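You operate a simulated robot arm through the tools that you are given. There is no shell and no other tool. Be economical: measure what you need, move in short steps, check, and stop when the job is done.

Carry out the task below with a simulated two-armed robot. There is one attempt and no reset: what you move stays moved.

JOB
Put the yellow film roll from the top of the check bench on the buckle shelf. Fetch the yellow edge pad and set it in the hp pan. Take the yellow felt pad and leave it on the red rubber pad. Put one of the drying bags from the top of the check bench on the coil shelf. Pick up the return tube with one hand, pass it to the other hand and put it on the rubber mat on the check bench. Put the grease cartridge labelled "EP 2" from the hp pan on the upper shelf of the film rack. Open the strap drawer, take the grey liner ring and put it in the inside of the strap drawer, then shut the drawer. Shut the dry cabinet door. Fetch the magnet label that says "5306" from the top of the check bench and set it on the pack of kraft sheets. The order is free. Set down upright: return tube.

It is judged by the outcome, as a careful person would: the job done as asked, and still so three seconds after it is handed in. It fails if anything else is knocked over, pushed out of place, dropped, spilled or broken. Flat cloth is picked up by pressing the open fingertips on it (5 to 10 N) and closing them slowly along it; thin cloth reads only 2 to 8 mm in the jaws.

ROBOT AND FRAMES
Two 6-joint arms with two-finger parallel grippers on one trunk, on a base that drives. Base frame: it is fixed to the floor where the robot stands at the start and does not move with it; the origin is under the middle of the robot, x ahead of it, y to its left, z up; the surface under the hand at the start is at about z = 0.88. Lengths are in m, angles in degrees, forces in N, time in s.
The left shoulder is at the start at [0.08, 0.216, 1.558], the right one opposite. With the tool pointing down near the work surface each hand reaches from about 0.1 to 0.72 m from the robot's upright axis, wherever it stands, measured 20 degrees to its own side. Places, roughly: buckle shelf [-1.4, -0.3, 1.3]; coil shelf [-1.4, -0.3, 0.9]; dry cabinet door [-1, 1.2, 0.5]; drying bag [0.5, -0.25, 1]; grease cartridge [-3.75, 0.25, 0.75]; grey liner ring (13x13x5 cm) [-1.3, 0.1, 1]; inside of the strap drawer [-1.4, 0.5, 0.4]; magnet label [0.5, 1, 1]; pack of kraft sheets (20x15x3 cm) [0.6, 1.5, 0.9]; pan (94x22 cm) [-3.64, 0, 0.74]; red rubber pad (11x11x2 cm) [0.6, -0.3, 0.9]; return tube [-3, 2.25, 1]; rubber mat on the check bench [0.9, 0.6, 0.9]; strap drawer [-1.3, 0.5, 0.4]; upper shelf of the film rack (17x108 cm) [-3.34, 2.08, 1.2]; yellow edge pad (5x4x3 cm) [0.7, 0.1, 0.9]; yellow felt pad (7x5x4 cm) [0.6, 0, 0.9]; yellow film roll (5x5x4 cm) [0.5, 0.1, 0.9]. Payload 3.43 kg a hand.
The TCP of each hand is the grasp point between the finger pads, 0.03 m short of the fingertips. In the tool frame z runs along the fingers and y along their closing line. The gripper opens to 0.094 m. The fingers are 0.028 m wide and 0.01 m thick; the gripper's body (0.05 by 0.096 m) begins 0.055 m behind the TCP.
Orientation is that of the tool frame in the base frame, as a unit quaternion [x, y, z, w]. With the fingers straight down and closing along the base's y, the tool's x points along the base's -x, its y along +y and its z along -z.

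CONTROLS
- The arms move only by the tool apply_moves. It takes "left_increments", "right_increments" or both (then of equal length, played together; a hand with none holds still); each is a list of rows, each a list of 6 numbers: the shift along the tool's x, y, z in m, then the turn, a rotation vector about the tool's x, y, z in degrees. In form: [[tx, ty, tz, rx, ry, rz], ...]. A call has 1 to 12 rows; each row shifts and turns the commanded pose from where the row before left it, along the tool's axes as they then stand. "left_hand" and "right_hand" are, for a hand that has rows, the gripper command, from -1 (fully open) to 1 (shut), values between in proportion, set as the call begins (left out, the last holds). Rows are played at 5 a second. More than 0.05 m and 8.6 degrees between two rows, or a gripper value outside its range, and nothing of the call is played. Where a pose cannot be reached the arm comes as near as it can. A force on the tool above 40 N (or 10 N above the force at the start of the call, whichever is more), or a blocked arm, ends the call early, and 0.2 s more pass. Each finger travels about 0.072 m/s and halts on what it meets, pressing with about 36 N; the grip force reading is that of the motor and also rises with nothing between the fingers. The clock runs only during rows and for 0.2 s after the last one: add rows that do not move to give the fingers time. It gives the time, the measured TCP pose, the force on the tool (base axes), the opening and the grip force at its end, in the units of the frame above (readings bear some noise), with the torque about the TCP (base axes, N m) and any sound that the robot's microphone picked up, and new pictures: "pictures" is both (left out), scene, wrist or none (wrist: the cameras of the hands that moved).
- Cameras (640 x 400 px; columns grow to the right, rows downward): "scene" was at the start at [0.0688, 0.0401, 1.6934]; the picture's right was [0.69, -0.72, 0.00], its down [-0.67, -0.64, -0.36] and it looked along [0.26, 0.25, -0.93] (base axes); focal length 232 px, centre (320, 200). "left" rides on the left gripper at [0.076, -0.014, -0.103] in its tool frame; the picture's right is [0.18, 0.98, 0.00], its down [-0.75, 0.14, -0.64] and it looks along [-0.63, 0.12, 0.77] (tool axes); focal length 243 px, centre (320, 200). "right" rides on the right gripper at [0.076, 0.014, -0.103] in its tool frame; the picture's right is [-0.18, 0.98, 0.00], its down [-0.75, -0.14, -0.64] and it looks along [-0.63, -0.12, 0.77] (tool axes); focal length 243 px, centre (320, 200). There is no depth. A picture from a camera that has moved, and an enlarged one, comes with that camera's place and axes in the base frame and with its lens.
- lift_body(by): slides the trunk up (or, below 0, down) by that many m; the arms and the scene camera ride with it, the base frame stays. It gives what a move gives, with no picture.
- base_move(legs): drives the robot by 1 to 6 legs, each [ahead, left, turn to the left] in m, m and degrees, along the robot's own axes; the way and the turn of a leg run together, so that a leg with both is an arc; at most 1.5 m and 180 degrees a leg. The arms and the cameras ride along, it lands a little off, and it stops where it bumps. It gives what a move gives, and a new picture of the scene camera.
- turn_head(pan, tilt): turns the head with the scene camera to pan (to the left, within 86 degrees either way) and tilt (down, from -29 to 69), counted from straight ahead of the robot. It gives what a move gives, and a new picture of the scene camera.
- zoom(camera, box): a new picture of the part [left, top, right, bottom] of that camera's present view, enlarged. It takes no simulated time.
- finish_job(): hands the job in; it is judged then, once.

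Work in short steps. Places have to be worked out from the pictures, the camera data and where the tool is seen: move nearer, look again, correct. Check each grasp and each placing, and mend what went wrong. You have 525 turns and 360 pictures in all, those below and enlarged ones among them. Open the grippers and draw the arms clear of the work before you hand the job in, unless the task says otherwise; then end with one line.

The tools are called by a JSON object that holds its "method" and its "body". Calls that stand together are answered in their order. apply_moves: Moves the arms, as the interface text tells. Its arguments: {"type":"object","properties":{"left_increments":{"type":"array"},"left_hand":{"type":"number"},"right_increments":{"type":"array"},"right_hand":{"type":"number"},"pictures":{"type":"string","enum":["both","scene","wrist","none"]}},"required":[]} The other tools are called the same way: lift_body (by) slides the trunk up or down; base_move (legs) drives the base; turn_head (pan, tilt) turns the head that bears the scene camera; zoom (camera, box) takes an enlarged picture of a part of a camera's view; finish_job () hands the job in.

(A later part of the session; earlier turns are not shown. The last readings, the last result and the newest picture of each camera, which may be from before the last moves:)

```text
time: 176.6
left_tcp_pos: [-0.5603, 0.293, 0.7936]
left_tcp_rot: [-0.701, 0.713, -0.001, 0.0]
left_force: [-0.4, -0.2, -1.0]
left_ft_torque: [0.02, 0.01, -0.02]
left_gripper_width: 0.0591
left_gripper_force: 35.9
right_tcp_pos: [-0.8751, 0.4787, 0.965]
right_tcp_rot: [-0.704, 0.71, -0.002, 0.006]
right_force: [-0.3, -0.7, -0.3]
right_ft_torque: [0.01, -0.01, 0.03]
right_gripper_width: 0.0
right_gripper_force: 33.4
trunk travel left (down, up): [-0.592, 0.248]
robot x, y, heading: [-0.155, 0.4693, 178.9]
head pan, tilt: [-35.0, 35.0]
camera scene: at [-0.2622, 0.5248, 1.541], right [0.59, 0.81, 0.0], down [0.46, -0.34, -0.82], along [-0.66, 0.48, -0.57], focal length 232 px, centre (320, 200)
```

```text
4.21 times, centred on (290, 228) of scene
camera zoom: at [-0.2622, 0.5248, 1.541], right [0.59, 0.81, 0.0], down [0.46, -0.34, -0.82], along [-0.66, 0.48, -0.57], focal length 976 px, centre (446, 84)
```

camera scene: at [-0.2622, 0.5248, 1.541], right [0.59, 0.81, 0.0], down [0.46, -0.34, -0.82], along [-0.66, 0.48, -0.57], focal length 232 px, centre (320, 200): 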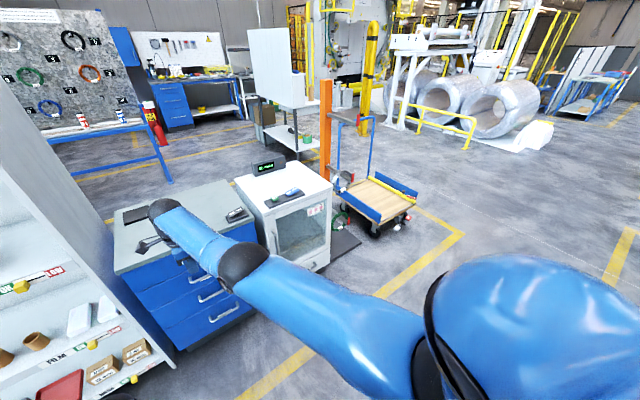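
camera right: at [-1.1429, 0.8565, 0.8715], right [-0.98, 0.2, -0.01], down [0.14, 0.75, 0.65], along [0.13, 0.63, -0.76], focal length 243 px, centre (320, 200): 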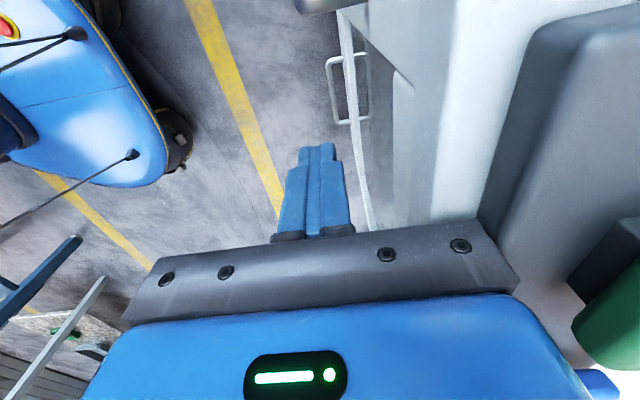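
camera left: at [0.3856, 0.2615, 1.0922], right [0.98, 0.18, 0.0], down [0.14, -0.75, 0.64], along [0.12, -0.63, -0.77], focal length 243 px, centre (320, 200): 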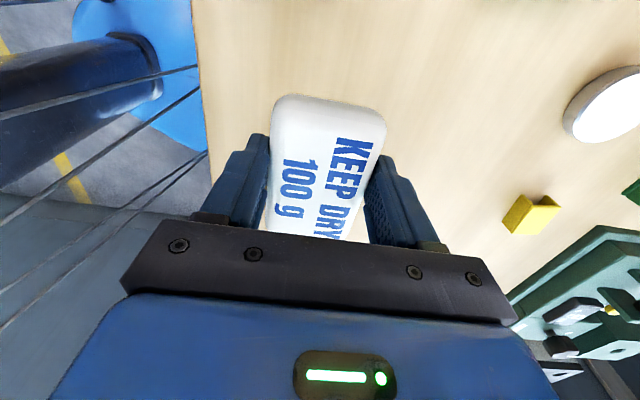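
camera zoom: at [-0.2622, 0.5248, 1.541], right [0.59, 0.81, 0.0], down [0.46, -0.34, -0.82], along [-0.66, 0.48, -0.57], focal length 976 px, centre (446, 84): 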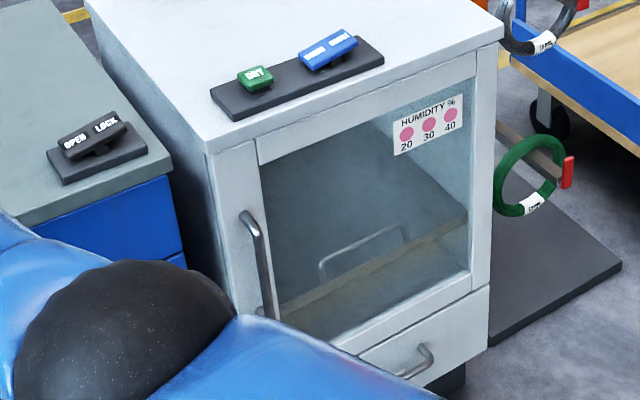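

The door is shut. Now for the bag. I'll extend the left arm up and forward to shelf height while retracting the right arm.

{"method": "apply_moves", "body": {"left_increments": [[0, 0.037, -0.027, 0, 0, 0], [0, 0.037, -0.027, 0, 0, 0], [0, 0.037, -0.027, 0, 0, 0], [0, 0.037, -0.027, 0, 0, 0], [0, 0.037, -0.027, 0, 0, 0], [0, 0.037, -0.027, 0, 0, 0], [0, 0.037, -0.027, 0, 0, 0], [0, 0.037, -0.027, 0, 0, 0], [0, 0, 0, 0, 0, 0]], "right_increments": [[0, -0.035, 0.02, 0, 0, 0], [0, -0.035, 0.02, 0, 0, 0], [0, -0.035, 0.02, 0, 0, 0], [0, -0.035, 0.02, 0, 0, 0], [0, -0.035, 0.02, 0, 0, 0], [0, -0.035, 0.02, 0, 0, 0], [0, -0.035, 0.02, 0, 0, 0], [0, -0.035, 0.02, 0, 0, 0], [0, 0, 0, 0, 0, 0]], "pictures": "scene"}}

```text
time: 178.6
left_tcp_pos: [-0.8757, 0.3, 0.9479]
left_tcp_rot: [-0.701, 0.713, 0.001, 0.0]
left_force: [-0.3, 0.0, -1.4]
left_ft_torque: [0.01, 0.01, 0.02]
left_gripper_width: 0.0592
left_gripper_force: 36.1
left hand out of reach, approached as far as the arm can: row 1, 2, 3, 4
right_tcp_pos: [-0.5989, 0.4747, 0.8005]
right_tcp_rot: [-0.704, 0.71, -0.002, 0.006]
right_force: [0.0, 0.7, 0.4]
right_ft_torque: [0.0, 0.01, 0.01]
right_gripper_width: 0.0001
right_gripper_force: 33.1
right hand out of reach, approached as far as the arm can: row 4, 5
trunk travel left (down, up): [-0.592, 0.248]
robot x, y, heading: [-0.1571, 0.4706, 178.9]
head pan, tilt: [-35.0, 35.0]
camera scene: at [-0.2622, 0.5244, 1.5411], right [0.59, 0.81, 0.0], down [0.46, -0.34, -0.82], along [-0.66, 0.48, -0.57], focal length 232 px, centre (320, 200)
```

scene: 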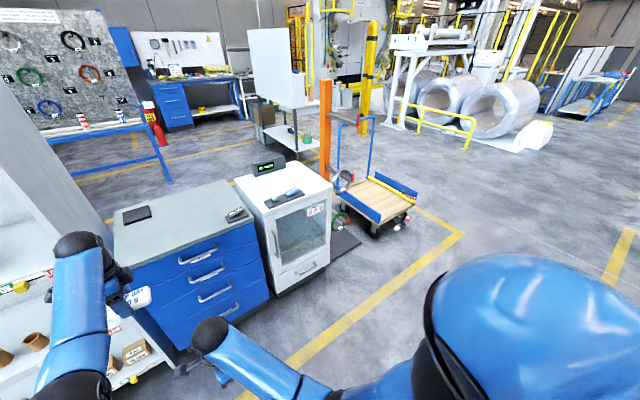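

I'll raise 6 cm, then drive left and forward toward the empty ring spot.

{"method": "lift_body", "body": {"by": 0.065}}

{"method": "base_move", "body": {"legs": [[0, 0.235, 0], [0.18, 0, 0]]}}

{"method": "apply_moves", "body": {"left_increments": [[0, 0, 0, 0, 0, 0]], "pictures": "wrist"}}

```text
time: 179.6
left_tcp_pos: [-0.8748, 0.3, 1.0124]
left_tcp_rot: [-0.701, 0.713, 0.0, -0.001]
left_force: [0.5, 0.8, -1.1]
left_ft_torque: [0.02, 0.02, -0.01]
left_gripper_width: 0.0589
left_gripper_force: 35.8
right_tcp_pos: [-0.5989, 0.4752, 0.864]
right_tcp_rot: [-0.704, 0.71, -0.002, 0.006]
right_force: [-0.5, 0.4, 0.3]
right_ft_torque: [-0.01, -0.03, 0.02]
right_gripper_width: 0.0
right_gripper_force: 32.8
trunk travel left (down, up): [-0.657, 0.183]
robot x, y, heading: [-0.1602, 0.473, 179.0]
head pan, tilt: [-35.0, 35.0]
```

```text
time: 182.5
left_tcp_pos: [-1.0531, 0.0696, 1.016]
left_tcp_rot: [-0.701, 0.713, 0.001, -0.002]
left_force: [0.7, -0.4, -0.8]
left_ft_torque: [-0.03, 0.01, 0.04]
left_gripper_width: 0.0591
left_gripper_force: 36.8
right_tcp_pos: [-0.7768, 0.2441, 0.8657]
right_tcp_rot: [-0.704, 0.71, -0.002, 0.007]
right_force: [0.0, 0.4, 0.1]
right_ft_torque: [-0.01, 0.02, 0.01]
right_gripper_width: 0.0
right_gripper_force: 32.9
trunk travel left (down, up): [-0.657, 0.183]
robot x, y, heading: [-0.3373, 0.2395, 179.0]
head pan, tilt: [-35.0, 35.0]
camera scene: at [-0.4393, 0.2941, 1.6064], right [0.59, 0.81, 0.0], down [0.46, -0.34, -0.82], along [-0.66, 0.48, -0.57], focal length 232 px, centre (320, 200)
```

scene: 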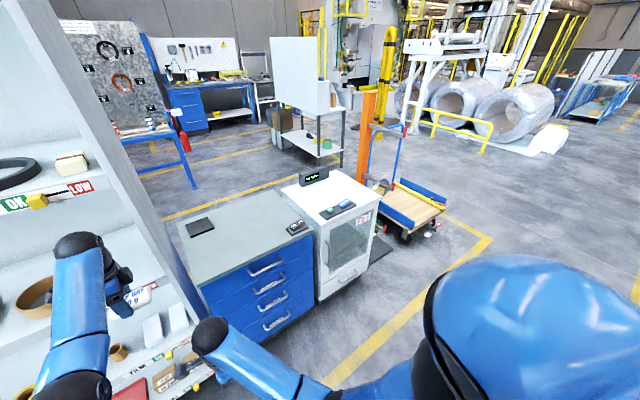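

```text
time: 182.9
left_tcp_pos: [-1.0554, 0.0684, 1.0139]
left_tcp_rot: [-0.701, 0.713, 0.0, 0.0]
left_force: [0.0, -0.1, -1.2]
left_ft_torque: [0.0, -0.01, 0.01]
left_gripper_width: 0.0591
left_gripper_force: 36.1
right_tcp_pos: [-0.7806, 0.244, 0.8644]
right_tcp_rot: [-0.704, 0.71, -0.002, 0.007]
right_force: [0.0, -0.7, -0.4]
right_ft_torque: [0.03, -0.01, -0.01]
right_gripper_width: 0.0
right_gripper_force: 32.7
trunk travel left (down, up): [-0.657, 0.183]
robot x, y, heading: [-0.34, 0.238, 179.1]
head pan, tilt: [-35.0, 35.0]
camera left: at [-1.0437, -0.0069, 1.1147], right [-0.99, -0.17, 0.0], down [-0.13, 0.76, 0.64], along [-0.11, 0.63, -0.77], focal length 243 px, centre (320, 200)
```

left: 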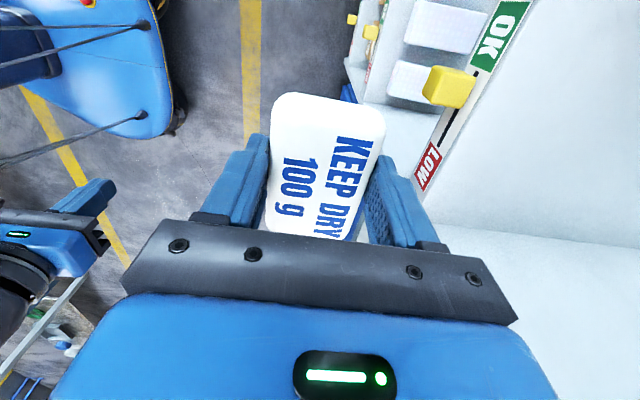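

The spot is clear, with the right shelf wall at y ≈ 0.16. I'll drive 0.18 m in, then lower.

{"method": "base_move", "body": {"legs": [[0.1, 0, 0], [0.075, 0, 0]]}}

{"method": "apply_moves", "body": {"left_increments": [[0, 0, 0, 0, 0, 0], [0, 0, 0, 0, 0, 0]], "pictures": "wrist"}}

```text
time: 184.7
left_tcp_pos: [-1.2173, 0.0725, 1.0226]
left_tcp_rot: [-0.701, 0.713, 0.004, -0.005]
left_force: [0.6, 1.0, -0.8]
left_ft_torque: [-0.03, 0.07, 0.0]
left_gripper_width: 0.0595
left_gripper_force: 35.6
right_tcp_pos: [-0.9427, 0.2471, 0.8703]
right_tcp_rot: [-0.704, 0.71, 0.002, 0.003]
right_force: [1.2, 0.2, -0.1]
right_ft_torque: [0.0, 0.09, 0.01]
right_gripper_width: 0.0
right_gripper_force: 32.7
trunk travel left (down, up): [-0.657, 0.183]
robot x, y, heading: [-0.5128, 0.2439, 178.9]
head pan, tilt: [-35.0, 35.0]
camera scene: at [-0.5986, 0.2963, 1.6076], right [0.59, 0.81, -0.01], down [0.45, -0.34, -0.83], along [-0.67, 0.48, -0.56], focal length 232 px, centre (320, 200)
```

scene: 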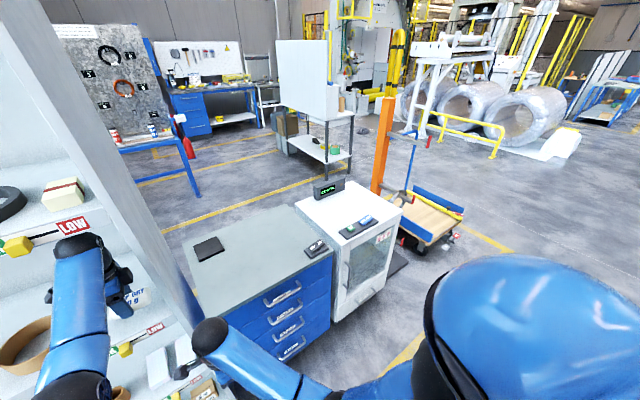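

```text
time: 185.2
left_tcp_pos: [-1.2231, 0.0725, 1.0166]
left_tcp_rot: [-0.701, 0.713, 0.001, -0.002]
left_force: [0.6, 0.2, -0.4]
left_ft_torque: [0.02, 0.02, 0.0]
left_gripper_width: 0.0591
left_gripper_force: 35.8
right_tcp_pos: [-0.9486, 0.2471, 0.8667]
right_tcp_rot: [-0.705, 0.709, -0.001, 0.006]
right_force: [0.4, -0.3, 0.0]
right_ft_torque: [-0.02, 0.0, 0.04]
right_gripper_width: 0.0001
right_gripper_force: 33.1
trunk travel left (down, up): [-0.657, 0.183]
robot x, y, heading: [-0.5152, 0.242, 179.3]
head pan, tilt: [-35.0, 35.0]
camera left: at [-1.2112, -0.0041, 1.1183], right [-0.99, -0.17, 0.01], down [-0.13, 0.76, 0.64], along [-0.11, 0.63, -0.77], focal length 243 px, centre (320, 200)
```

left: 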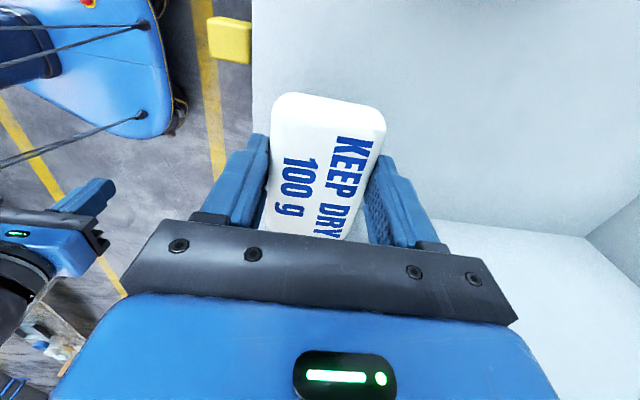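

The bag is over the shelf. I'll lower with the trunk.

{"method": "lift_body", "body": {"by": -0.045}}

{"method": "lift_body", "body": {"by": -0.006}}

```text
time: 186.1
left_tcp_pos: [-1.23, 0.0723, 0.9681]
left_tcp_rot: [-0.701, 0.713, 0.0, -0.001]
left_force: [0.4, -0.8, -1.7]
left_ft_torque: [0.01, -0.02, -0.01]
left_gripper_width: 0.0594
left_gripper_force: 36.0
right_tcp_pos: [-0.9526, 0.2471, 0.8191]
right_tcp_rot: [-0.705, 0.709, -0.002, 0.008]
right_force: [-0.2, -0.2, 0.4]
right_ft_torque: [-0.02, 0.04, 0.0]
right_gripper_width: 0.0002
right_gripper_force: 32.7
trunk travel left (down, up): [-0.612, 0.228]
robot x, y, heading: [-0.5118, 0.242, 178.8]
head pan, tilt: [-35.0, 35.0]
```

```text
time: 186.7
left_tcp_pos: [-1.2291, 0.073, 0.9645]
left_tcp_rot: [-0.702, 0.712, 0.001, -0.002]
left_force: [1.4, -0.3, 5.1]
left_ft_torque: [0.34, -0.23, -0.11]
left_gripper_width: 0.0592
left_gripper_force: 36.9
right_tcp_pos: [-0.9515, 0.2477, 0.8148]
right_tcp_rot: [-0.704, 0.71, -0.002, 0.006]
right_force: [-0.3, -0.1, 0.3]
right_ft_torque: [-0.01, 0.01, -0.02]
right_gripper_width: 0.0
right_gripper_force: 32.8
trunk travel left (down, up): [-0.606, 0.234]
robot x, y, heading: [-0.5166, 0.2443, 179.1]
head pan, tilt: [-35.0, 35.0]
```

Contact is light (5 N). I'll open, lift off and look.

{"method": "apply_moves", "body": {"left_increments": [[0, 0, 0, 0, 0, 0], [0, 0, 0, 0, 0, 0], [0, 0, 0, 0, 0, 0]], "left_hand": -0.7, "pictures": "none"}}

{"method": "lift_body", "body": {"by": 0.055}}

{"method": "apply_moves", "body": {"left_increments": [[0, 0, 0, 0, 0, 0]], "pictures": "wrist"}}

```text
time: 187.5
left_tcp_pos: [-1.2284, 0.0726, 0.963]
left_tcp_rot: [-0.702, 0.712, -0.001, -0.001]
left_force: [-0.6, 0.0, -0.4]
left_ft_torque: [-0.03, 0.0, -0.03]
left_gripper_width: 0.0799
left_gripper_force: 0.1
right_tcp_pos: [-0.9518, 0.2464, 0.8132]
right_tcp_rot: [-0.704, 0.71, -0.003, 0.007]
right_force: [-0.1, 0.6, -0.6]
right_ft_torque: [0.02, 0.02, 0.04]
right_gripper_width: 0.0
right_gripper_force: 32.9
trunk travel left (down, up): [-0.606, 0.234]
robot x, y, heading: [-0.511, 0.2443, 179.0]
head pan, tilt: [-35.0, 35.0]
```

```text
time: 188.4
left_tcp_pos: [-1.2294, 0.0719, 1.0168]
left_tcp_rot: [-0.701, 0.713, 0.0, 0.0]
left_force: [0.2, -0.5, -0.5]
left_ft_torque: [0.03, 0.01, -0.03]
left_gripper_width: 0.0797
left_gripper_force: 0.3
right_tcp_pos: [-0.9523, 0.2472, 0.8691]
right_tcp_rot: [-0.705, 0.709, -0.003, 0.008]
right_force: [-0.2, -0.2, 0.0]
right_ft_torque: [0.0, 0.01, 0.02]
right_gripper_width: 0.0001
right_gripper_force: 33.0
trunk travel left (down, up): [-0.661, 0.179]
robot x, y, heading: [-0.5117, 0.2434, 179.0]
head pan, tilt: [-35.0, 35.0]
```

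```text
time: 188.8
left_tcp_pos: [-1.2285, 0.0707, 1.0166]
left_tcp_rot: [-0.701, 0.713, 0.0, -0.001]
left_force: [-0.7, -0.1, -0.1]
left_ft_torque: [-0.01, 0.01, 0.0]
left_gripper_width: 0.0799
left_gripper_force: 0.0
right_tcp_pos: [-0.9515, 0.248, 0.8688]
right_tcp_rot: [-0.704, 0.71, -0.002, 0.007]
right_force: [0.8, 0.0, 0.5]
right_ft_torque: [0.02, 0.0, -0.02]
right_gripper_width: 0.0001
right_gripper_force: 33.1
trunk travel left (down, up): [-0.661, 0.179]
robot x, y, heading: [-0.5135, 0.2425, 178.9]
head pan, tilt: [-35.0, 35.0]
camera left: at [-1.2161, -0.0037, 1.1194], right [-0.99, -0.17, 0.0], down [-0.13, 0.76, 0.64], along [-0.11, 0.63, -0.77], focal length 243 px, centre (320, 200)
```

left: 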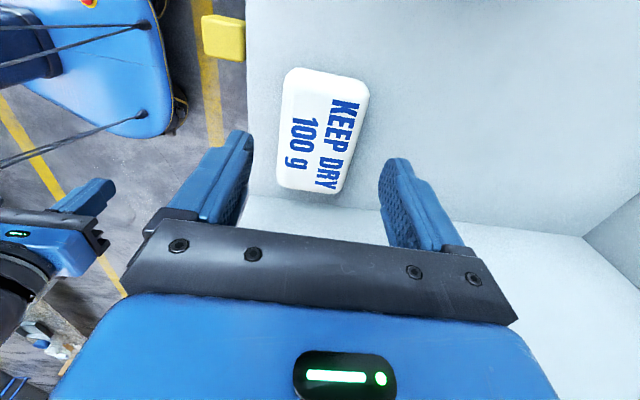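

The bag is on the shelf. I'll back out and retract the left arm.

{"method": "base_move", "body": {"legs": [[-0.22, 0, 0]]}}

{"method": "apply_moves", "body": {"left_increments": [[0, -0.037, 0.022, 0, 0, 0], [0, -0.037, 0.022, 0, 0, 0], [0, -0.037, 0.022, 0, 0, 0], [0, -0.037, 0.022, 0, 0, 0], [0, -0.037, 0.022, 0, 0, 0], [0, -0.037, 0.022, 0, 0, 0], [0, -0.037, 0.022, 0, 0, 0], [0, -0.037, 0.022, 0, 0, 0]], "left_hand": -1, "pictures": "none"}}

{"method": "lift_body", "body": {"by": 0.179}}

{"method": "turn_head", "body": {"pan": 0, "tilt": 30}}

```text
time: 190.5
left_tcp_pos: [-1.011, 0.0713, 1.0142]
left_tcp_rot: [-0.7, 0.715, -0.001, 0.0]
left_force: [-0.1, -0.2, -0.2]
left_ft_torque: [-0.01, -0.01, -0.05]
left_gripper_width: 0.0801
left_gripper_force: 0.1
right_tcp_pos: [-0.7343, 0.2442, 0.868]
right_tcp_rot: [-0.703, 0.711, -0.003, 0.008]
right_force: [-0.7, -0.2, -0.1]
right_ft_torque: [0.04, 0.0, -0.02]
right_gripper_width: 0.0
right_gripper_force: 32.4
trunk travel left (down, up): [-0.661, 0.179]
robot x, y, heading: [-0.2944, 0.2428, 178.7]
head pan, tilt: [-35.0, 35.0]
camera scene: at [-0.3988, 0.293, 1.6097], right [0.59, 0.81, 0.0], down [0.47, -0.34, -0.82], along [-0.66, 0.48, -0.58], focal length 232 px, centre (320, 200)
```

scene: 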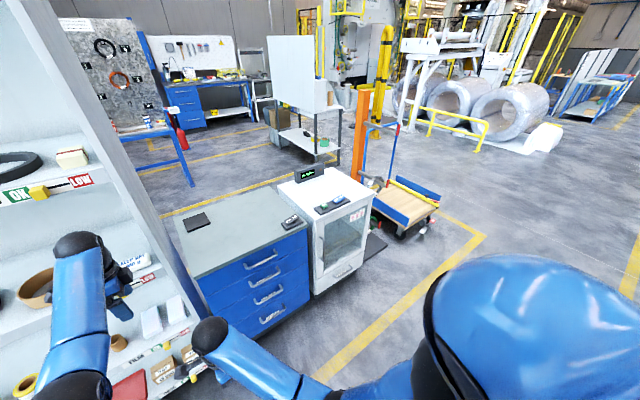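

```text
time: 192.3
left_tcp_pos: [-0.7194, 0.0656, 0.8322]
left_tcp_rot: [-0.699, 0.715, 0.001, -0.002]
left_force: [0.2, -1.2, 0.2]
left_ft_torque: [-0.01, 0.03, 0.02]
left_gripper_width: 0.094
left_gripper_force: 0.0
left hand out of reach, approached as far as the arm can: row 2, 3
right_tcp_pos: [-0.7306, 0.2448, 0.8699]
right_tcp_rot: [-0.703, 0.711, -0.002, 0.007]
right_force: [0.2, -0.5, -0.1]
right_ft_torque: [-0.02, 0.04, 0.01]
right_gripper_width: 0.0
right_gripper_force: 32.9
trunk travel left (down, up): [-0.661, 0.179]
robot x, y, heading: [-0.2943, 0.242, 178.8]
head pan, tilt: [-35.0, 35.0]
```

```text
time: 194.3
left_tcp_pos: [-0.7215, 0.0662, 1.0104]
left_tcp_rot: [-0.7, 0.714, 0.001, -0.001]
left_force: [-0.5, 0.3, -0.2]
left_ft_torque: [-0.03, 0.0, 0.01]
left_gripper_width: 0.0941
left_gripper_force: 0.1
right_tcp_pos: [-0.7317, 0.2458, 1.0473]
right_tcp_rot: [-0.703, 0.711, -0.002, 0.006]
right_force: [0.4, -1.0, -0.1]
right_ft_torque: [-0.04, 0.0, 0.0]
right_gripper_width: 0.0001
right_gripper_force: 32.9
trunk travel left (down, up): [-0.84, 0.0]
robot x, y, heading: [-0.2928, 0.2369, 178.8]
head pan, tilt: [-35.0, 35.0]
```

```text
time: 195.3
left_tcp_pos: [-0.7207, 0.0663, 1.0112]
left_tcp_rot: [-0.699, 0.715, 0.0, -0.002]
left_force: [0.9, -0.1, 0.9]
left_ft_torque: [-0.01, -0.02, -0.03]
left_gripper_width: 0.0938
left_gripper_force: 0.1
right_tcp_pos: [-0.7318, 0.2448, 1.047]
right_tcp_rot: [-0.703, 0.711, -0.002, 0.007]
right_force: [-0.1, 1.2, 0.7]
right_ft_torque: [-0.01, -0.04, 0.01]
right_gripper_width: 0.0
right_gripper_force: 32.4
trunk travel left (down, up): [-0.84, 0.0]
robot x, y, heading: [-0.2909, 0.2365, 178.8]
head pan, tilt: [0.0, 30.0]
camera scene: at [-0.4145, 0.243, 1.7969], right [0.02, 1.0, 0.0], down [0.5, -0.01, -0.87], along [-0.87, 0.02, -0.5], focal length 232 px, centre (320, 200)
```

scene: 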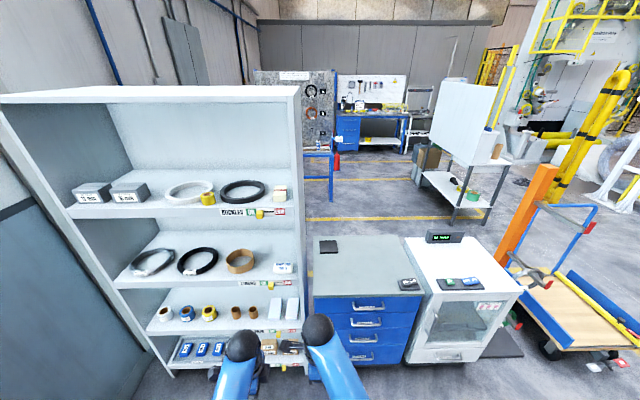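

All three are confirmed in view. I'll turn to face the bench and go to the label area near y = 1.0.

{"method": "base_move", "body": {"legs": [[0, 0, -179], [0, 0.75, 0], [0.25, 0, 0]]}}

{"method": "turn_head", "body": {"pan": 0, "tilt": 50}}

```text
time: 208.3
left_tcp_pos: [0.4079, 1.1681, 1.0118]
left_tcp_rot: [0.718, 0.696, 0.002, 0.001]
left_force: [0.5, 0.6, -0.6]
left_ft_torque: [0.02, 0.02, 0.01]
left_gripper_width: 0.0943
left_gripper_force: 0.1
right_tcp_pos: [0.4153, 0.9924, 1.0497]
right_tcp_rot: [0.714, 0.7, -0.005, -0.001]
right_force: [-0.5, -0.2, -0.1]
right_ft_torque: [0.0, -0.01, -0.01]
right_gripper_width: 0.0
right_gripper_force: 32.5
trunk travel left (down, up): [-0.84, 0.0]
robot x, y, heading: [-0.014, 1.0017, -1.6]
head pan, tilt: [0.0, 30.0]
camera scene: at [0.0928, 0.999, 1.7974], right [-0.03, -1.0, 0.0], down [-0.5, 0.02, -0.87], along [0.87, -0.03, -0.5], focal length 232 px, centre (320, 200)
```

scene: 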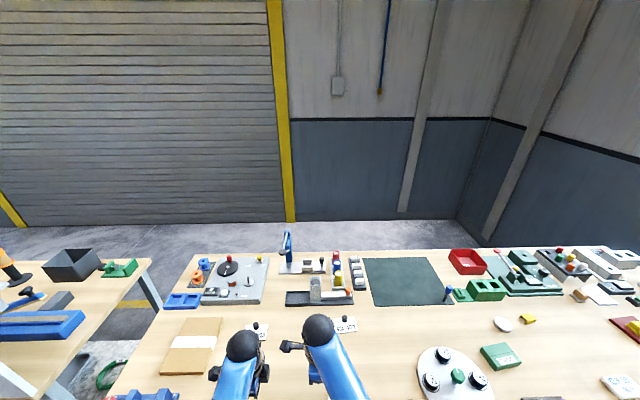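

```text
time: 209.1
left_tcp_pos: [0.4104, 1.1692, 1.0099]
left_tcp_rot: [0.718, 0.696, 0.0, 0.0]
left_force: [-0.1, -0.6, 0.4]
left_ft_torque: [-0.02, -0.01, 0.01]
left_gripper_width: 0.0941
left_gripper_force: 0.1
right_tcp_pos: [0.4202, 0.9915, 1.0481]
right_tcp_rot: [0.714, 0.7, -0.007, -0.002]
right_force: [-0.5, -0.3, 0.3]
right_ft_torque: [0.01, 0.06, -0.01]
right_gripper_width: 0.0003
right_gripper_force: 33.1
trunk travel left (down, up): [-0.84, 0.0]
robot x, y, heading: [-0.0179, 1.0019, -1.9]
head pan, tilt: [0.0, 50.0]
camera scene: at [0.0863, 0.9995, 1.7673], right [-0.03, -1.0, 0.0], down [-0.77, 0.02, -0.64], along [0.64, -0.02, -0.77], focal length 232 px, centre (320, 200)
```

scene: 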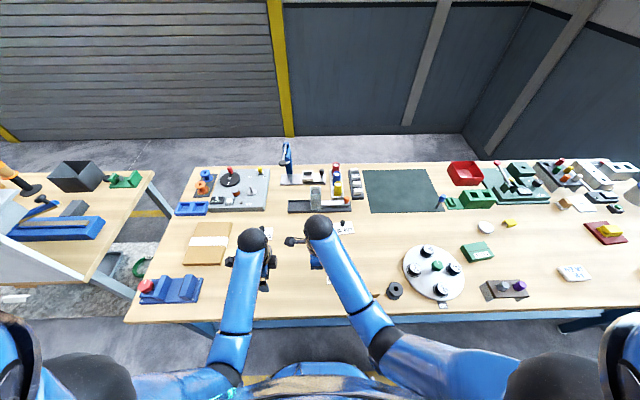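

I need to read the labels. I'll enlarge the scene and both wrist views.

{"method": "zoom", "body": {"camera": "scene", "box": [130, 150, 410, 320]}}

{"method": "zoom", "body": {"camera": "left", "box": [0, 0, 640, 400]}}

{"method": "zoom", "body": {"camera": "right", "box": [0, 0, 640, 400]}}

```text
2.29 times, centred on (270, 235) of scene
camera zoom: at [0.0863, 0.9995, 1.7673], right [-0.03, -1.0, 0.0], down [-0.77, 0.02, -0.64], along [0.64, -0.02, -0.77], focal length 530 px, centre (434, 120)
```

zoom: 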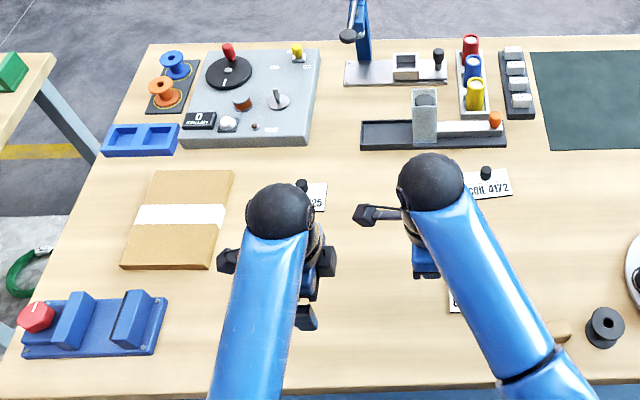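

```text
1.00 times, centred on (320, 200) of left (not enlarged: the box is as wide or as high as the picture)
camera zoom: at [0.3984, 1.2469, 1.112], right [0.99, 0.15, 0.0], down [0.12, -0.76, 0.64], along [0.1, -0.63, -0.77], focal length 243 px, centre (320, 200)
```

zoom: 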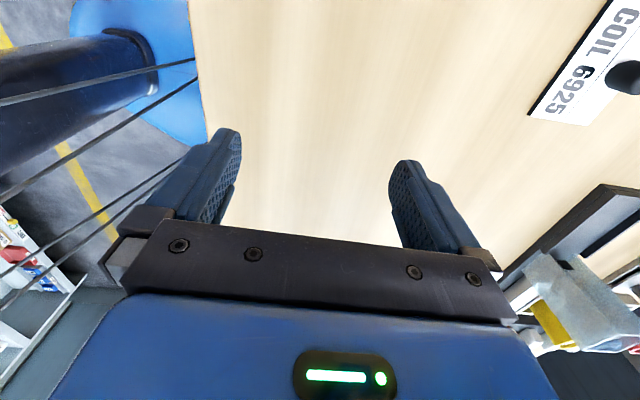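

```text
1.00 times, centred on (320, 200) of right (not enlarged: the box is as wide or as high as the picture)
camera zoom: at [0.4373, 1.0664, 1.1504], right [0.98, -0.21, -0.01], down [-0.15, -0.75, 0.65], along [-0.14, -0.63, -0.76], focal length 243 px, centre (320, 200)
```

zoom: 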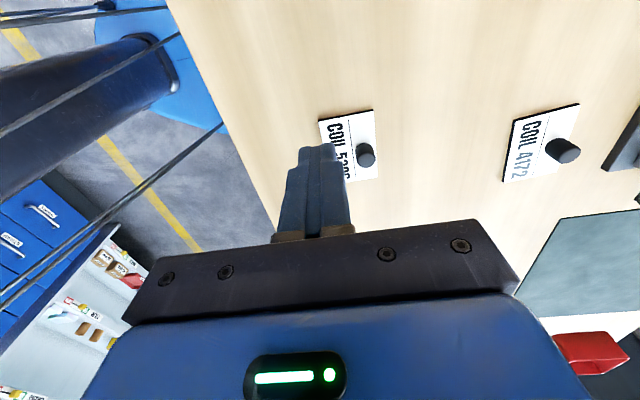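

The labels read 6925, 4172 and 5306, with 5306 under the right hand and its knob near (0.458, 0.916). I'll move the open right hand above that knob.

{"method": "apply_moves", "body": {"right_increments": [[-0.025, 0.013, 0, 0, 0, 0], [-0.025, 0.013, 0.02, 0, 0, 0], [-0.025, 0.012, 0.03, 0, 0, 0], [0, 0, 0, 0, 0, 0], [0, 0, 0, 0, 0, 0]], "right_hand": -0.4, "pictures": "wrist"}}

```text
time: 210.3
left_tcp_pos: [0.4111, 1.1696, 1.0107]
left_tcp_rot: [0.718, 0.696, 0.001, 0.0]
left_force: [0.1, 0.2, -0.6]
left_ft_torque: [0.0, -0.01, -0.01]
left_gripper_width: 0.0942
left_gripper_force: 0.0
right_tcp_pos: [0.4551, 0.916, 0.9986]
right_tcp_rot: [0.715, 0.7, -0.006, -0.002]
right_force: [0.1, 0.2, -0.1]
right_ft_torque: [-0.03, -0.01, 0.01]
right_gripper_width: 0.0657
right_gripper_force: 0.0
trunk travel left (down, up): [-0.84, 0.0]
robot x, y, heading: [-0.0197, 1.0004, -1.9]
head pan, tilt: [0.0, 50.0]
camera right: at [0.4727, 0.9901, 1.1015], right [0.98, -0.21, -0.01], down [-0.15, -0.75, 0.65], along [-0.14, -0.63, -0.76], focal length 243 px, centre (320, 200)
```

right: 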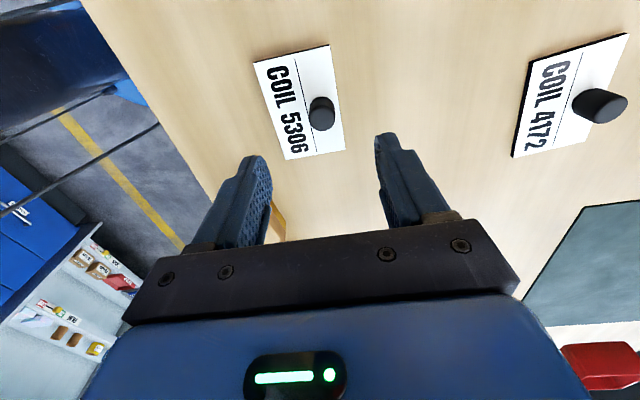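

Aligned with the 5306 knob. I'll lower to just above the card and close.

{"method": "apply_moves", "body": {"right_increments": [[-0.002, 0, 0.04, 0, 0, 0], [0, 0, 0.04, 0, 0, 0], [0, 0, 0, 0, 0, 0]], "pictures": "wrist"}}

{"method": "apply_moves", "body": {"right_increments": [[0, 0, 0, 0, 0, 0], [0, 0, 0, 0, 0, 0], [0, 0, 0, 0, 0, 0], [0, 0, 0, 0, 0, 0]], "right_hand": 1, "pictures": "none"}}

```text
time: 211.1
left_tcp_pos: [0.4107, 1.1688, 1.0095]
left_tcp_rot: [0.718, 0.696, 0.001, -0.001]
left_force: [-0.1, 0.3, 0.1]
left_ft_torque: [0.01, 0.0, -0.01]
left_gripper_width: 0.0938
left_gripper_force: 0.1
right_tcp_pos: [0.4539, 0.9126, 0.9172]
right_tcp_rot: [0.714, 0.7, -0.007, -0.002]
right_force: [-0.2, 0.6, -0.6]
right_ft_torque: [0.01, 0.02, 0.02]
right_gripper_width: 0.0659
right_gripper_force: 0.1
trunk travel left (down, up): [-0.84, 0.0]
robot x, y, heading: [-0.0206, 0.997, -1.8]
head pan, tilt: [0.0, 50.0]
camera right: at [0.4716, 0.9877, 1.0201], right [0.98, -0.21, -0.01], down [-0.15, -0.75, 0.65], along [-0.14, -0.63, -0.76], focal length 243 px, centre (320, 200)
```

right: 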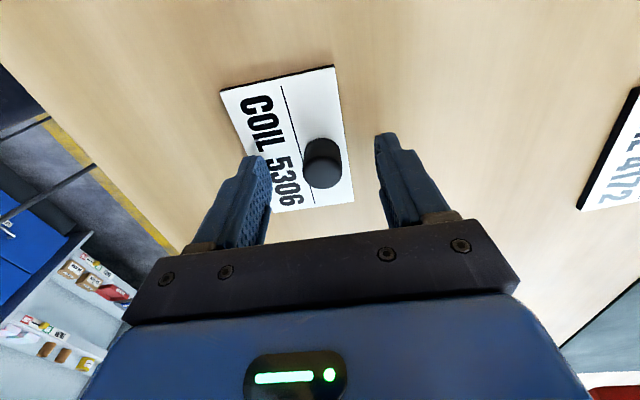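

```text
time: 212.1
left_tcp_pos: [0.4098, 1.1697, 1.009]
left_tcp_rot: [0.717, 0.697, 0.001, -0.001]
left_force: [0.8, 0.0, 1.4]
left_ft_torque: [0.01, 0.01, -0.01]
left_gripper_width: 0.0938
left_gripper_force: 0.1
right_tcp_pos: [0.4544, 0.9123, 0.9177]
right_tcp_rot: [0.715, 0.699, -0.007, -0.003]
right_force: [0.5, 0.1, 0.6]
right_ft_torque: [0.02, -0.07, 0.0]
right_gripper_width: 0.0203
right_gripper_force: 36.1
trunk travel left (down, up): [-0.84, 0.0]
robot x, y, heading: [-0.0186, 1.0023, -1.9]
head pan, tilt: [0.0, 50.0]
```

The knob is gripped (20 mm). I'll lift.

{"method": "apply_moves", "body": {"right_increments": [[0, 0, -0.01, 0, 0, 0], [0, 0, -0.03, 0, 0, 0], [0, 0, -0.03, 0, 0, 0], [0, 0, -0.03, 0, 0, 0], [0, 0, 0, 0, 0, 0]], "pictures": "wrist"}}

```text
time: 213.3
left_tcp_pos: [0.4119, 1.1691, 1.0102]
left_tcp_rot: [0.719, 0.695, 0.0, -0.001]
left_force: [-0.7, 0.6, 0.0]
left_ft_torque: [0.01, 0.01, 0.03]
left_gripper_width: 0.0941
left_gripper_force: 0.0
right_tcp_pos: [0.4555, 0.9122, 1.0185]
right_tcp_rot: [0.714, 0.7, -0.007, -0.002]
right_force: [0.6, -1.0, -0.9]
right_ft_torque: [-0.01, -0.03, 0.0]
right_gripper_width: 0.0204
right_gripper_force: 36.0
trunk travel left (down, up): [-0.84, 0.0]
robot x, y, heading: [-0.0193, 1.002, -2.0]
head pan, tilt: [0.0, 50.0]
camera right: at [0.4733, 0.9879, 1.1208], right [0.98, -0.21, -0.01], down [-0.15, -0.75, 0.65], along [-0.14, -0.63, -0.76], focal length 243 px, centre (320, 200)
```

right: 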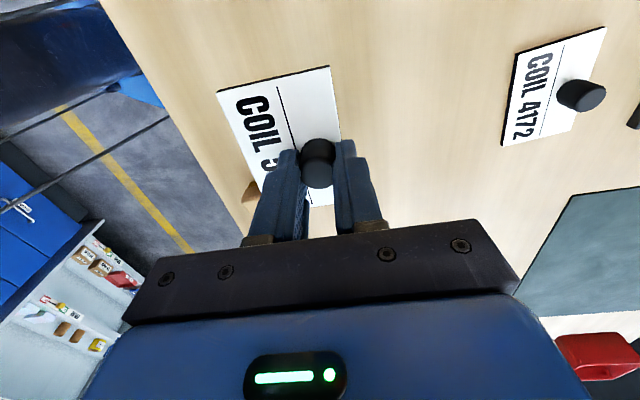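

The label is held. I'll retract the left arm toward the trunk first so that it stays clear while the robot shifts left.

{"method": "apply_moves", "body": {"left_increments": [[0, -0.045, 0, 0, 0, 0], [0, -0.045, 0, 0, 0, 0], [0, -0.045, 0, 0, 0, 0], [0, -0.045, 0, 0, 0, 0], [0, 0, 0, 0, 0, 0]], "pictures": "scene"}}

```text
time: 214.5
left_tcp_pos: [0.2313, 1.1745, 1.0109]
left_tcp_rot: [0.718, 0.696, 0.002, 0.0]
left_force: [0.8, -0.2, 0.0]
left_ft_torque: [-0.02, 0.01, 0.02]
left_gripper_width: 0.094
left_gripper_force: 0.1
right_tcp_pos: [0.4558, 0.9119, 1.0177]
right_tcp_rot: [0.714, 0.7, -0.006, -0.002]
right_force: [-0.1, -0.4, -1.3]
right_ft_torque: [0.02, -0.01, 0.03]
right_gripper_width: 0.0204
right_gripper_force: 35.8
trunk travel left (down, up): [-0.84, 0.0]
robot x, y, heading: [-0.0192, 1.0024, -1.7]
head pan, tilt: [0.0, 50.0]
camera scene: at [0.0855, 0.9996, 1.7674], right [-0.03, -1.0, 0.0], down [-0.77, 0.02, -0.64], along [0.64, -0.02, -0.77], focal length 232 px, centre (320, 200)
```

scene: 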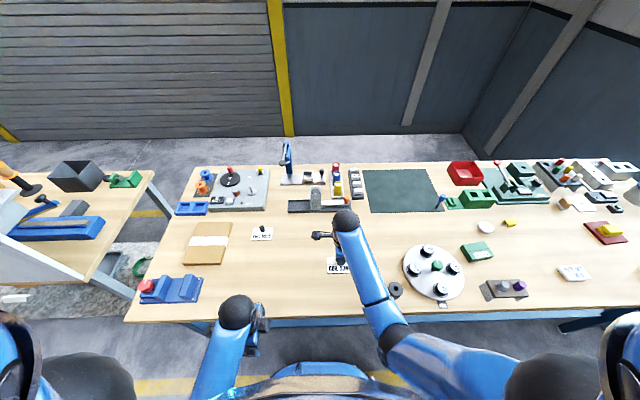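

I'll drive left 0.27 m.

{"method": "base_move", "body": {"legs": [[0, 0.29, 0]]}}

{"method": "apply_moves", "body": {"right_increments": [[0.043, 0.02, 0, 0, 0, 0], [0.043, 0.02, 0, 0, 0, 0], [0.043, 0.02, 0, 0, 0, 0], [0.043, 0.015, 0, 0, 0, 0], [0.043, 0.015, 0, 0, 0, 0], [0, 0, 0, 0, 0, 0]], "pictures": "both"}}

```text
time: 216.5
left_tcp_pos: [0.2414, 1.4598, 1.0117]
left_tcp_rot: [0.718, 0.696, 0.001, -0.001]
left_force: [-0.5, 0.2, 0.6]
left_ft_torque: [0.02, -0.02, 0.0]
left_gripper_width: 0.0939
left_gripper_force: 0.1
right_tcp_pos: [0.4635, 1.1965, 1.0177]
right_tcp_rot: [0.715, 0.699, -0.006, -0.003]
right_force: [0.7, -0.2, -0.9]
right_ft_torque: [0.0, -0.02, 0.01]
right_gripper_width: 0.0206
right_gripper_force: 35.8
trunk travel left (down, up): [-0.84, 0.0]
robot x, y, heading: [-0.0101, 1.2905, -1.8]
head pan, tilt: [0.0, 50.0]
camera scene: at [0.0947, 1.282, 1.7674], right [-0.03, -1.0, 0.0], down [-0.77, 0.03, -0.64], along [0.64, -0.02, -0.77], focal length 232 px, centre (320, 200)
```

scene: 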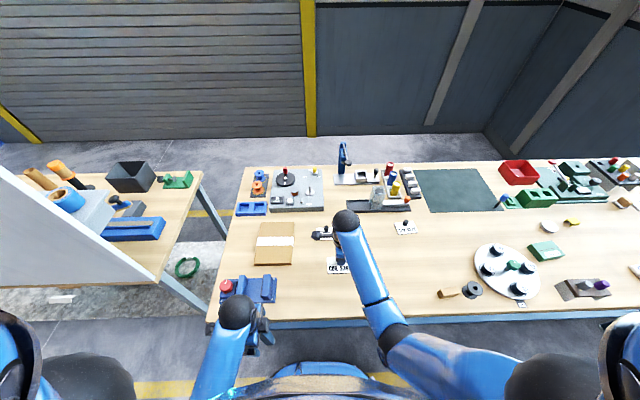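

```text
time: 217.9
left_tcp_pos: [0.2424, 1.4621, 1.011]
left_tcp_rot: [0.718, 0.696, 0.001, 0.0]
left_force: [-1.0, 0.2, 0.7]
left_ft_torque: [-0.02, 0.0, -0.02]
left_gripper_width: 0.0941
left_gripper_force: 0.1
right_tcp_pos: [0.5576, 1.4108, 1.0129]
right_tcp_rot: [0.716, 0.698, -0.006, -0.002]
right_force: [-0.5, 1.0, -0.4]
right_ft_torque: [0.01, -0.02, -0.02]
right_gripper_width: 0.0207
right_gripper_force: 35.8
trunk travel left (down, up): [-0.84, 0.0]
robot x, y, heading: [-0.0087, 1.2854, -1.8]
head pan, tilt: [0.0, 50.0]
camera scene: at [0.0951, 1.2862, 1.7673], right [-0.03, -1.0, 0.0], down [-0.77, 0.03, -0.64], along [0.64, -0.02, -0.77], focal length 232 px, centre (320, 200)
camera right: at [0.5761, 1.4865, 1.1167], right [0.98, -0.21, -0.01], down [-0.15, -0.75, 0.65], along [-0.14, -0.63, -0.76], focal length 243 px, centre (320, 200)
```

scene: 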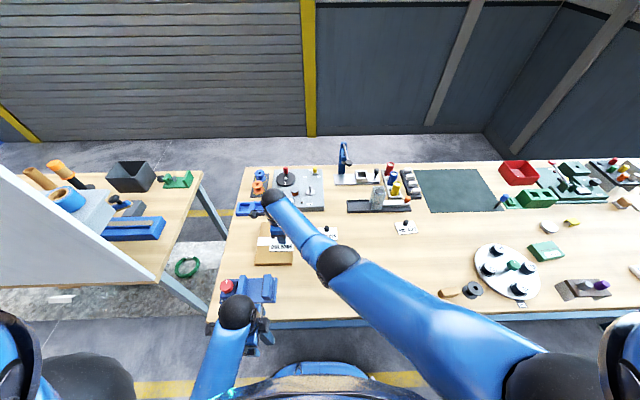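
right: 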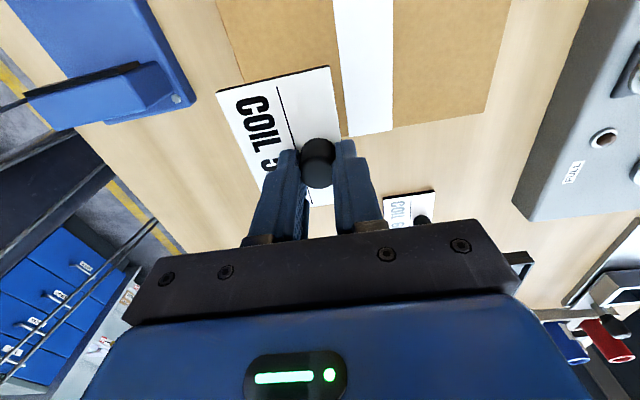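

The pack spans x 0.505–0.70 and y 1.385–1.535. I'll shift to TCP (0.60, 1.45) and lower.

{"method": "apply_moves", "body": {"right_increments": [[0.02, 0.021, 0, 0, 0, 0], [0.02, 0.021, 0, 0, 0, 0], [0, 0, 0.03, 0, 0, 0], [0, 0, 0.02, 0, 0, 0], [0, 0, 0, 0, 0, 0]], "pictures": "wrist"}}

```text
time: 219.1
left_tcp_pos: [0.2417, 1.4625, 1.0114]
left_tcp_rot: [0.718, 0.696, 0.0, 0.0]
left_force: [0.2, -0.5, -0.9]
left_ft_torque: [0.01, 0.0, -0.02]
left_gripper_width: 0.094
left_gripper_force: 0.0
right_tcp_pos: [0.559, 1.4189, 0.9949]
right_tcp_rot: [0.716, 0.698, -0.007, -0.001]
right_force: [0.7, 0.2, -0.5]
right_ft_torque: [0.0, 0.01, 0.03]
right_gripper_width: 0.0204
right_gripper_force: 36.2
right hand out of reach, approached as far as the arm can: row 1, 2, 3, 4
trunk travel left (down, up): [-0.84, 0.0]
robot x, y, heading: [-0.0111, 1.2896, -2.1]
head pan, tilt: [0.0, 50.0]
camera right: at [0.5765, 1.4942, 1.0967], right [0.98, -0.21, -0.01], down [-0.15, -0.75, 0.65], along [-0.14, -0.63, -0.76], focal length 243 px, centre (320, 200)
```

right: 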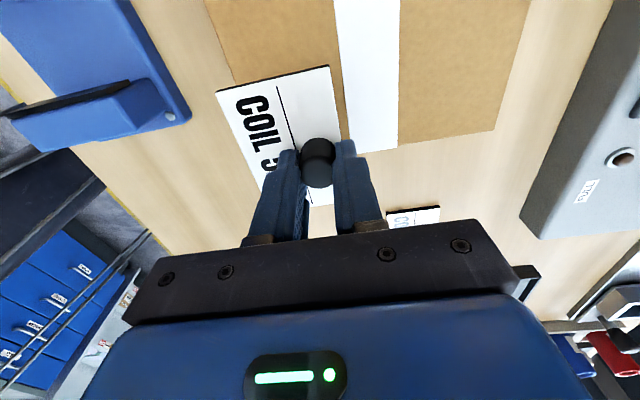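

The arm is at its limit, so I'll shift the base slightly left and forward, then lower.

{"method": "base_move", "body": {"legs": [[0.04, 0.032, 0]]}}

{"method": "lift_body", "body": {"by": -0.03}}

{"method": "apply_moves", "body": {"right_increments": [[0, 0, 0, 0, 0, 0], [0, 0, 0, 0, 0, 0]], "pictures": "wrist"}}

```text
time: 220.0
left_tcp_pos: [0.2753, 1.4868, 1.0147]
left_tcp_rot: [0.719, 0.695, 0.005, 0.0]
left_force: [-0.6, -0.7, 0.6]
left_ft_torque: [0.05, -0.06, 0.02]
left_gripper_width: 0.0939
left_gripper_force: 0.0
right_tcp_pos: [0.5921, 1.4417, 0.9989]
right_tcp_rot: [0.716, 0.698, -0.002, -0.001]
right_force: [-1.8, -0.4, 0.1]
right_ft_torque: [0.04, -0.06, 0.0]
right_gripper_width: 0.0203
right_gripper_force: 35.7
trunk travel left (down, up): [-0.84, 0.0]
robot x, y, heading: [0.0288, 1.3208, -2.0]
head pan, tilt: [0.0, 50.0]
camera scene: at [0.1224, 1.3068, 1.7683], right [-0.04, -1.0, -0.01], down [-0.76, 0.03, -0.65], along [0.65, -0.02, -0.76], focal length 232 px, centre (320, 200)
```

scene: 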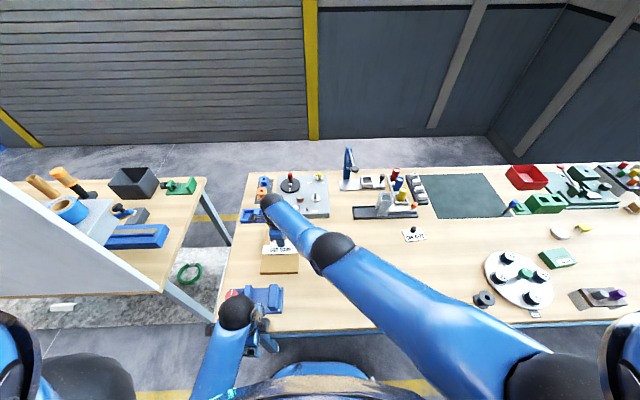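

```text
time: 220.8
left_tcp_pos: [0.2788, 1.4896, 0.982]
left_tcp_rot: [0.719, 0.695, 0.002, 0.001]
left_force: [0.2, 0.2, 0.5]
left_ft_torque: [0.01, -0.02, 0.01]
left_gripper_width: 0.094
left_gripper_force: 0.0
right_tcp_pos: [0.5963, 1.4444, 0.9665]
right_tcp_rot: [0.717, 0.697, -0.005, -0.001]
right_force: [-0.2, 0.1, -0.4]
right_ft_torque: [0.04, -0.05, 0.02]
right_gripper_width: 0.0204
right_gripper_force: 36.3
trunk travel left (down, up): [-0.81, 0.03]
robot x, y, heading: [0.029, 1.3177, -2.2]
head pan, tilt: [0.0, 50.0]
```

```text
time: 221.4
left_tcp_pos: [0.2814, 1.4924, 0.9812]
left_tcp_rot: [0.72, 0.694, 0.001, 0.001]
left_force: [-0.2, -0.5, -0.5]
left_ft_torque: [0.02, -0.02, 0.0]
left_gripper_width: 0.0941
left_gripper_force: 0.1
right_tcp_pos: [0.5986, 1.4468, 0.9645]
right_tcp_rot: [0.716, 0.698, -0.006, -0.002]
right_force: [-0.2, -0.3, -0.7]
right_ft_torque: [0.01, -0.06, -0.02]
right_gripper_width: 0.0202
right_gripper_force: 36.1
trunk travel left (down, up): [-0.81, 0.03]
robot x, y, heading: [0.031, 1.3205, -2.0]
head pan, tilt: [0.0, 50.0]
camera right: at [0.6162, 1.5216, 1.0674], right [0.98, -0.21, -0.01], down [-0.15, -0.75, 0.65], along [-0.14, -0.63, -0.76], focal length 243 px, centre (320, 200)
```

right: 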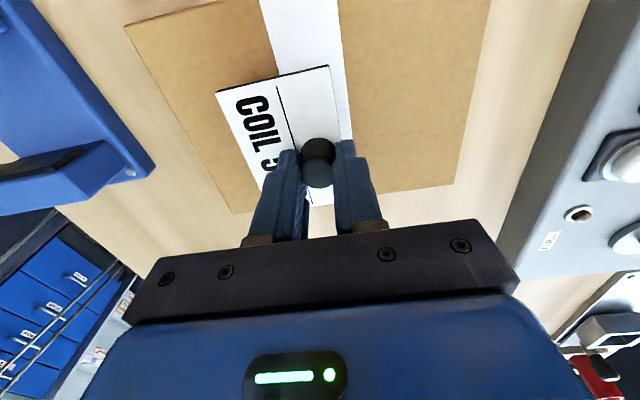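

The card is over the pack. I'll retract the left arm a bit for clearance and lower the label with the right arm.

{"method": "apply_moves", "body": {"left_increments": [[0, -0.03, 0, 0, 0, 0], [0, -0.03, 0, 0, 0, 0], [0, 0, 0, 0, 0, 0], [0, 0, 0, 0, 0, 0]], "right_increments": [[0, 0, 0, 0, 0, 0], [0, 0, 0.007, 0, 0, 0], [0, 0, 0.004, 0, 0, 0], [0, 0, 0, 0, 0, 0]], "pictures": "none"}}

{"method": "apply_moves", "body": {"right_increments": [[0, 0, 0.004, 0, 0, 0], [0, 0, 0, 0, 0, 0]], "pictures": "wrist"}}

```text
time: 222.4
left_tcp_pos: [0.2228, 1.495, 0.9816]
left_tcp_rot: [0.719, 0.695, 0.0, -0.001]
left_force: [-0.6, -0.3, -0.7]
left_ft_torque: [0.02, -0.01, 0.01]
left_gripper_width: 0.094
left_gripper_force: 0.0
right_tcp_pos: [0.5983, 1.4471, 0.9585]
right_tcp_rot: [0.716, 0.698, -0.007, -0.002]
right_force: [0.0, 0.3, -1.3]
right_ft_torque: [0.03, -0.01, 0.03]
right_gripper_width: 0.0205
right_gripper_force: 35.2
right hand out of reach, approached as far as the arm can: row 3
trunk travel left (down, up): [-0.81, 0.03]
robot x, y, heading: [0.0316, 1.3185, -2.1]
head pan, tilt: [0.0, 50.0]
```

```text
time: 223.0
left_tcp_pos: [0.2227, 1.4948, 0.9819]
left_tcp_rot: [0.719, 0.695, 0.001, 0.0]
left_force: [-0.1, 0.1, 0.4]
left_ft_torque: [0.0, 0.03, -0.01]
left_gripper_width: 0.0939
left_gripper_force: 0.1
right_tcp_pos: [0.5967, 1.4457, 0.954]
right_tcp_rot: [0.715, 0.699, -0.007, -0.003]
right_force: [-1.3, 0.5, -0.3]
right_ft_torque: [0.0, 0.0, 0.02]
right_gripper_width: 0.0202
right_gripper_force: 35.8
trunk travel left (down, up): [-0.81, 0.03]
robot x, y, heading: [0.0324, 1.3164, -2.0]
head pan, tilt: [0.0, 50.0]
camera right: at [0.6147, 1.5209, 1.0572], right [0.98, -0.21, -0.01], down [-0.15, -0.75, 0.65], along [-0.15, -0.63, -0.76], focal length 243 px, centre (320, 200)
```

right: 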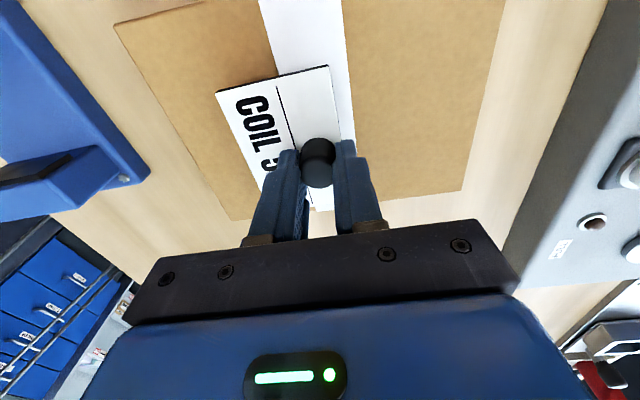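

Still just above it. I'll use small trunk steps to reach contact.

{"method": "lift_body", "body": {"by": -0.005}}

{"method": "lift_body", "body": {"by": -0.003}}

```text
time: 223.5
left_tcp_pos: [0.2215, 1.4952, 0.976]
left_tcp_rot: [0.719, 0.695, 0.0, 0.0]
left_force: [0.5, 0.1, 0.4]
left_ft_torque: [0.0, -0.03, 0.0]
left_gripper_width: 0.094
left_gripper_force: 0.1
right_tcp_pos: [0.5958, 1.4462, 0.95]
right_tcp_rot: [0.716, 0.698, -0.008, -0.003]
right_force: [0.3, -0.2, -1.2]
right_ft_torque: [0.02, 0.01, 0.01]
right_gripper_width: 0.0204
right_gripper_force: 36.0
trunk travel left (down, up): [-0.805, 0.035]
robot x, y, heading: [0.0308, 1.3206, -2.0]
head pan, tilt: [0.0, 50.0]
```

```text
time: 224.0
left_tcp_pos: [0.2223, 1.4943, 0.9723]
left_tcp_rot: [0.719, 0.695, 0.001, -0.001]
left_force: [0.3, 1.0, 0.4]
left_ft_torque: [0.01, 0.0, -0.01]
left_gripper_width: 0.0939
left_gripper_force: 0.0
right_tcp_pos: [0.5964, 1.446, 0.946]
right_tcp_rot: [0.716, 0.698, -0.008, -0.003]
right_force: [0.0, -0.6, -0.7]
right_ft_torque: [-0.01, 0.01, 0.0]
right_gripper_width: 0.0204
right_gripper_force: 35.7
trunk travel left (down, up): [-0.802, 0.038]
robot x, y, heading: [0.0285, 1.3193, -1.8]
head pan, tilt: [0.0, 50.0]
```

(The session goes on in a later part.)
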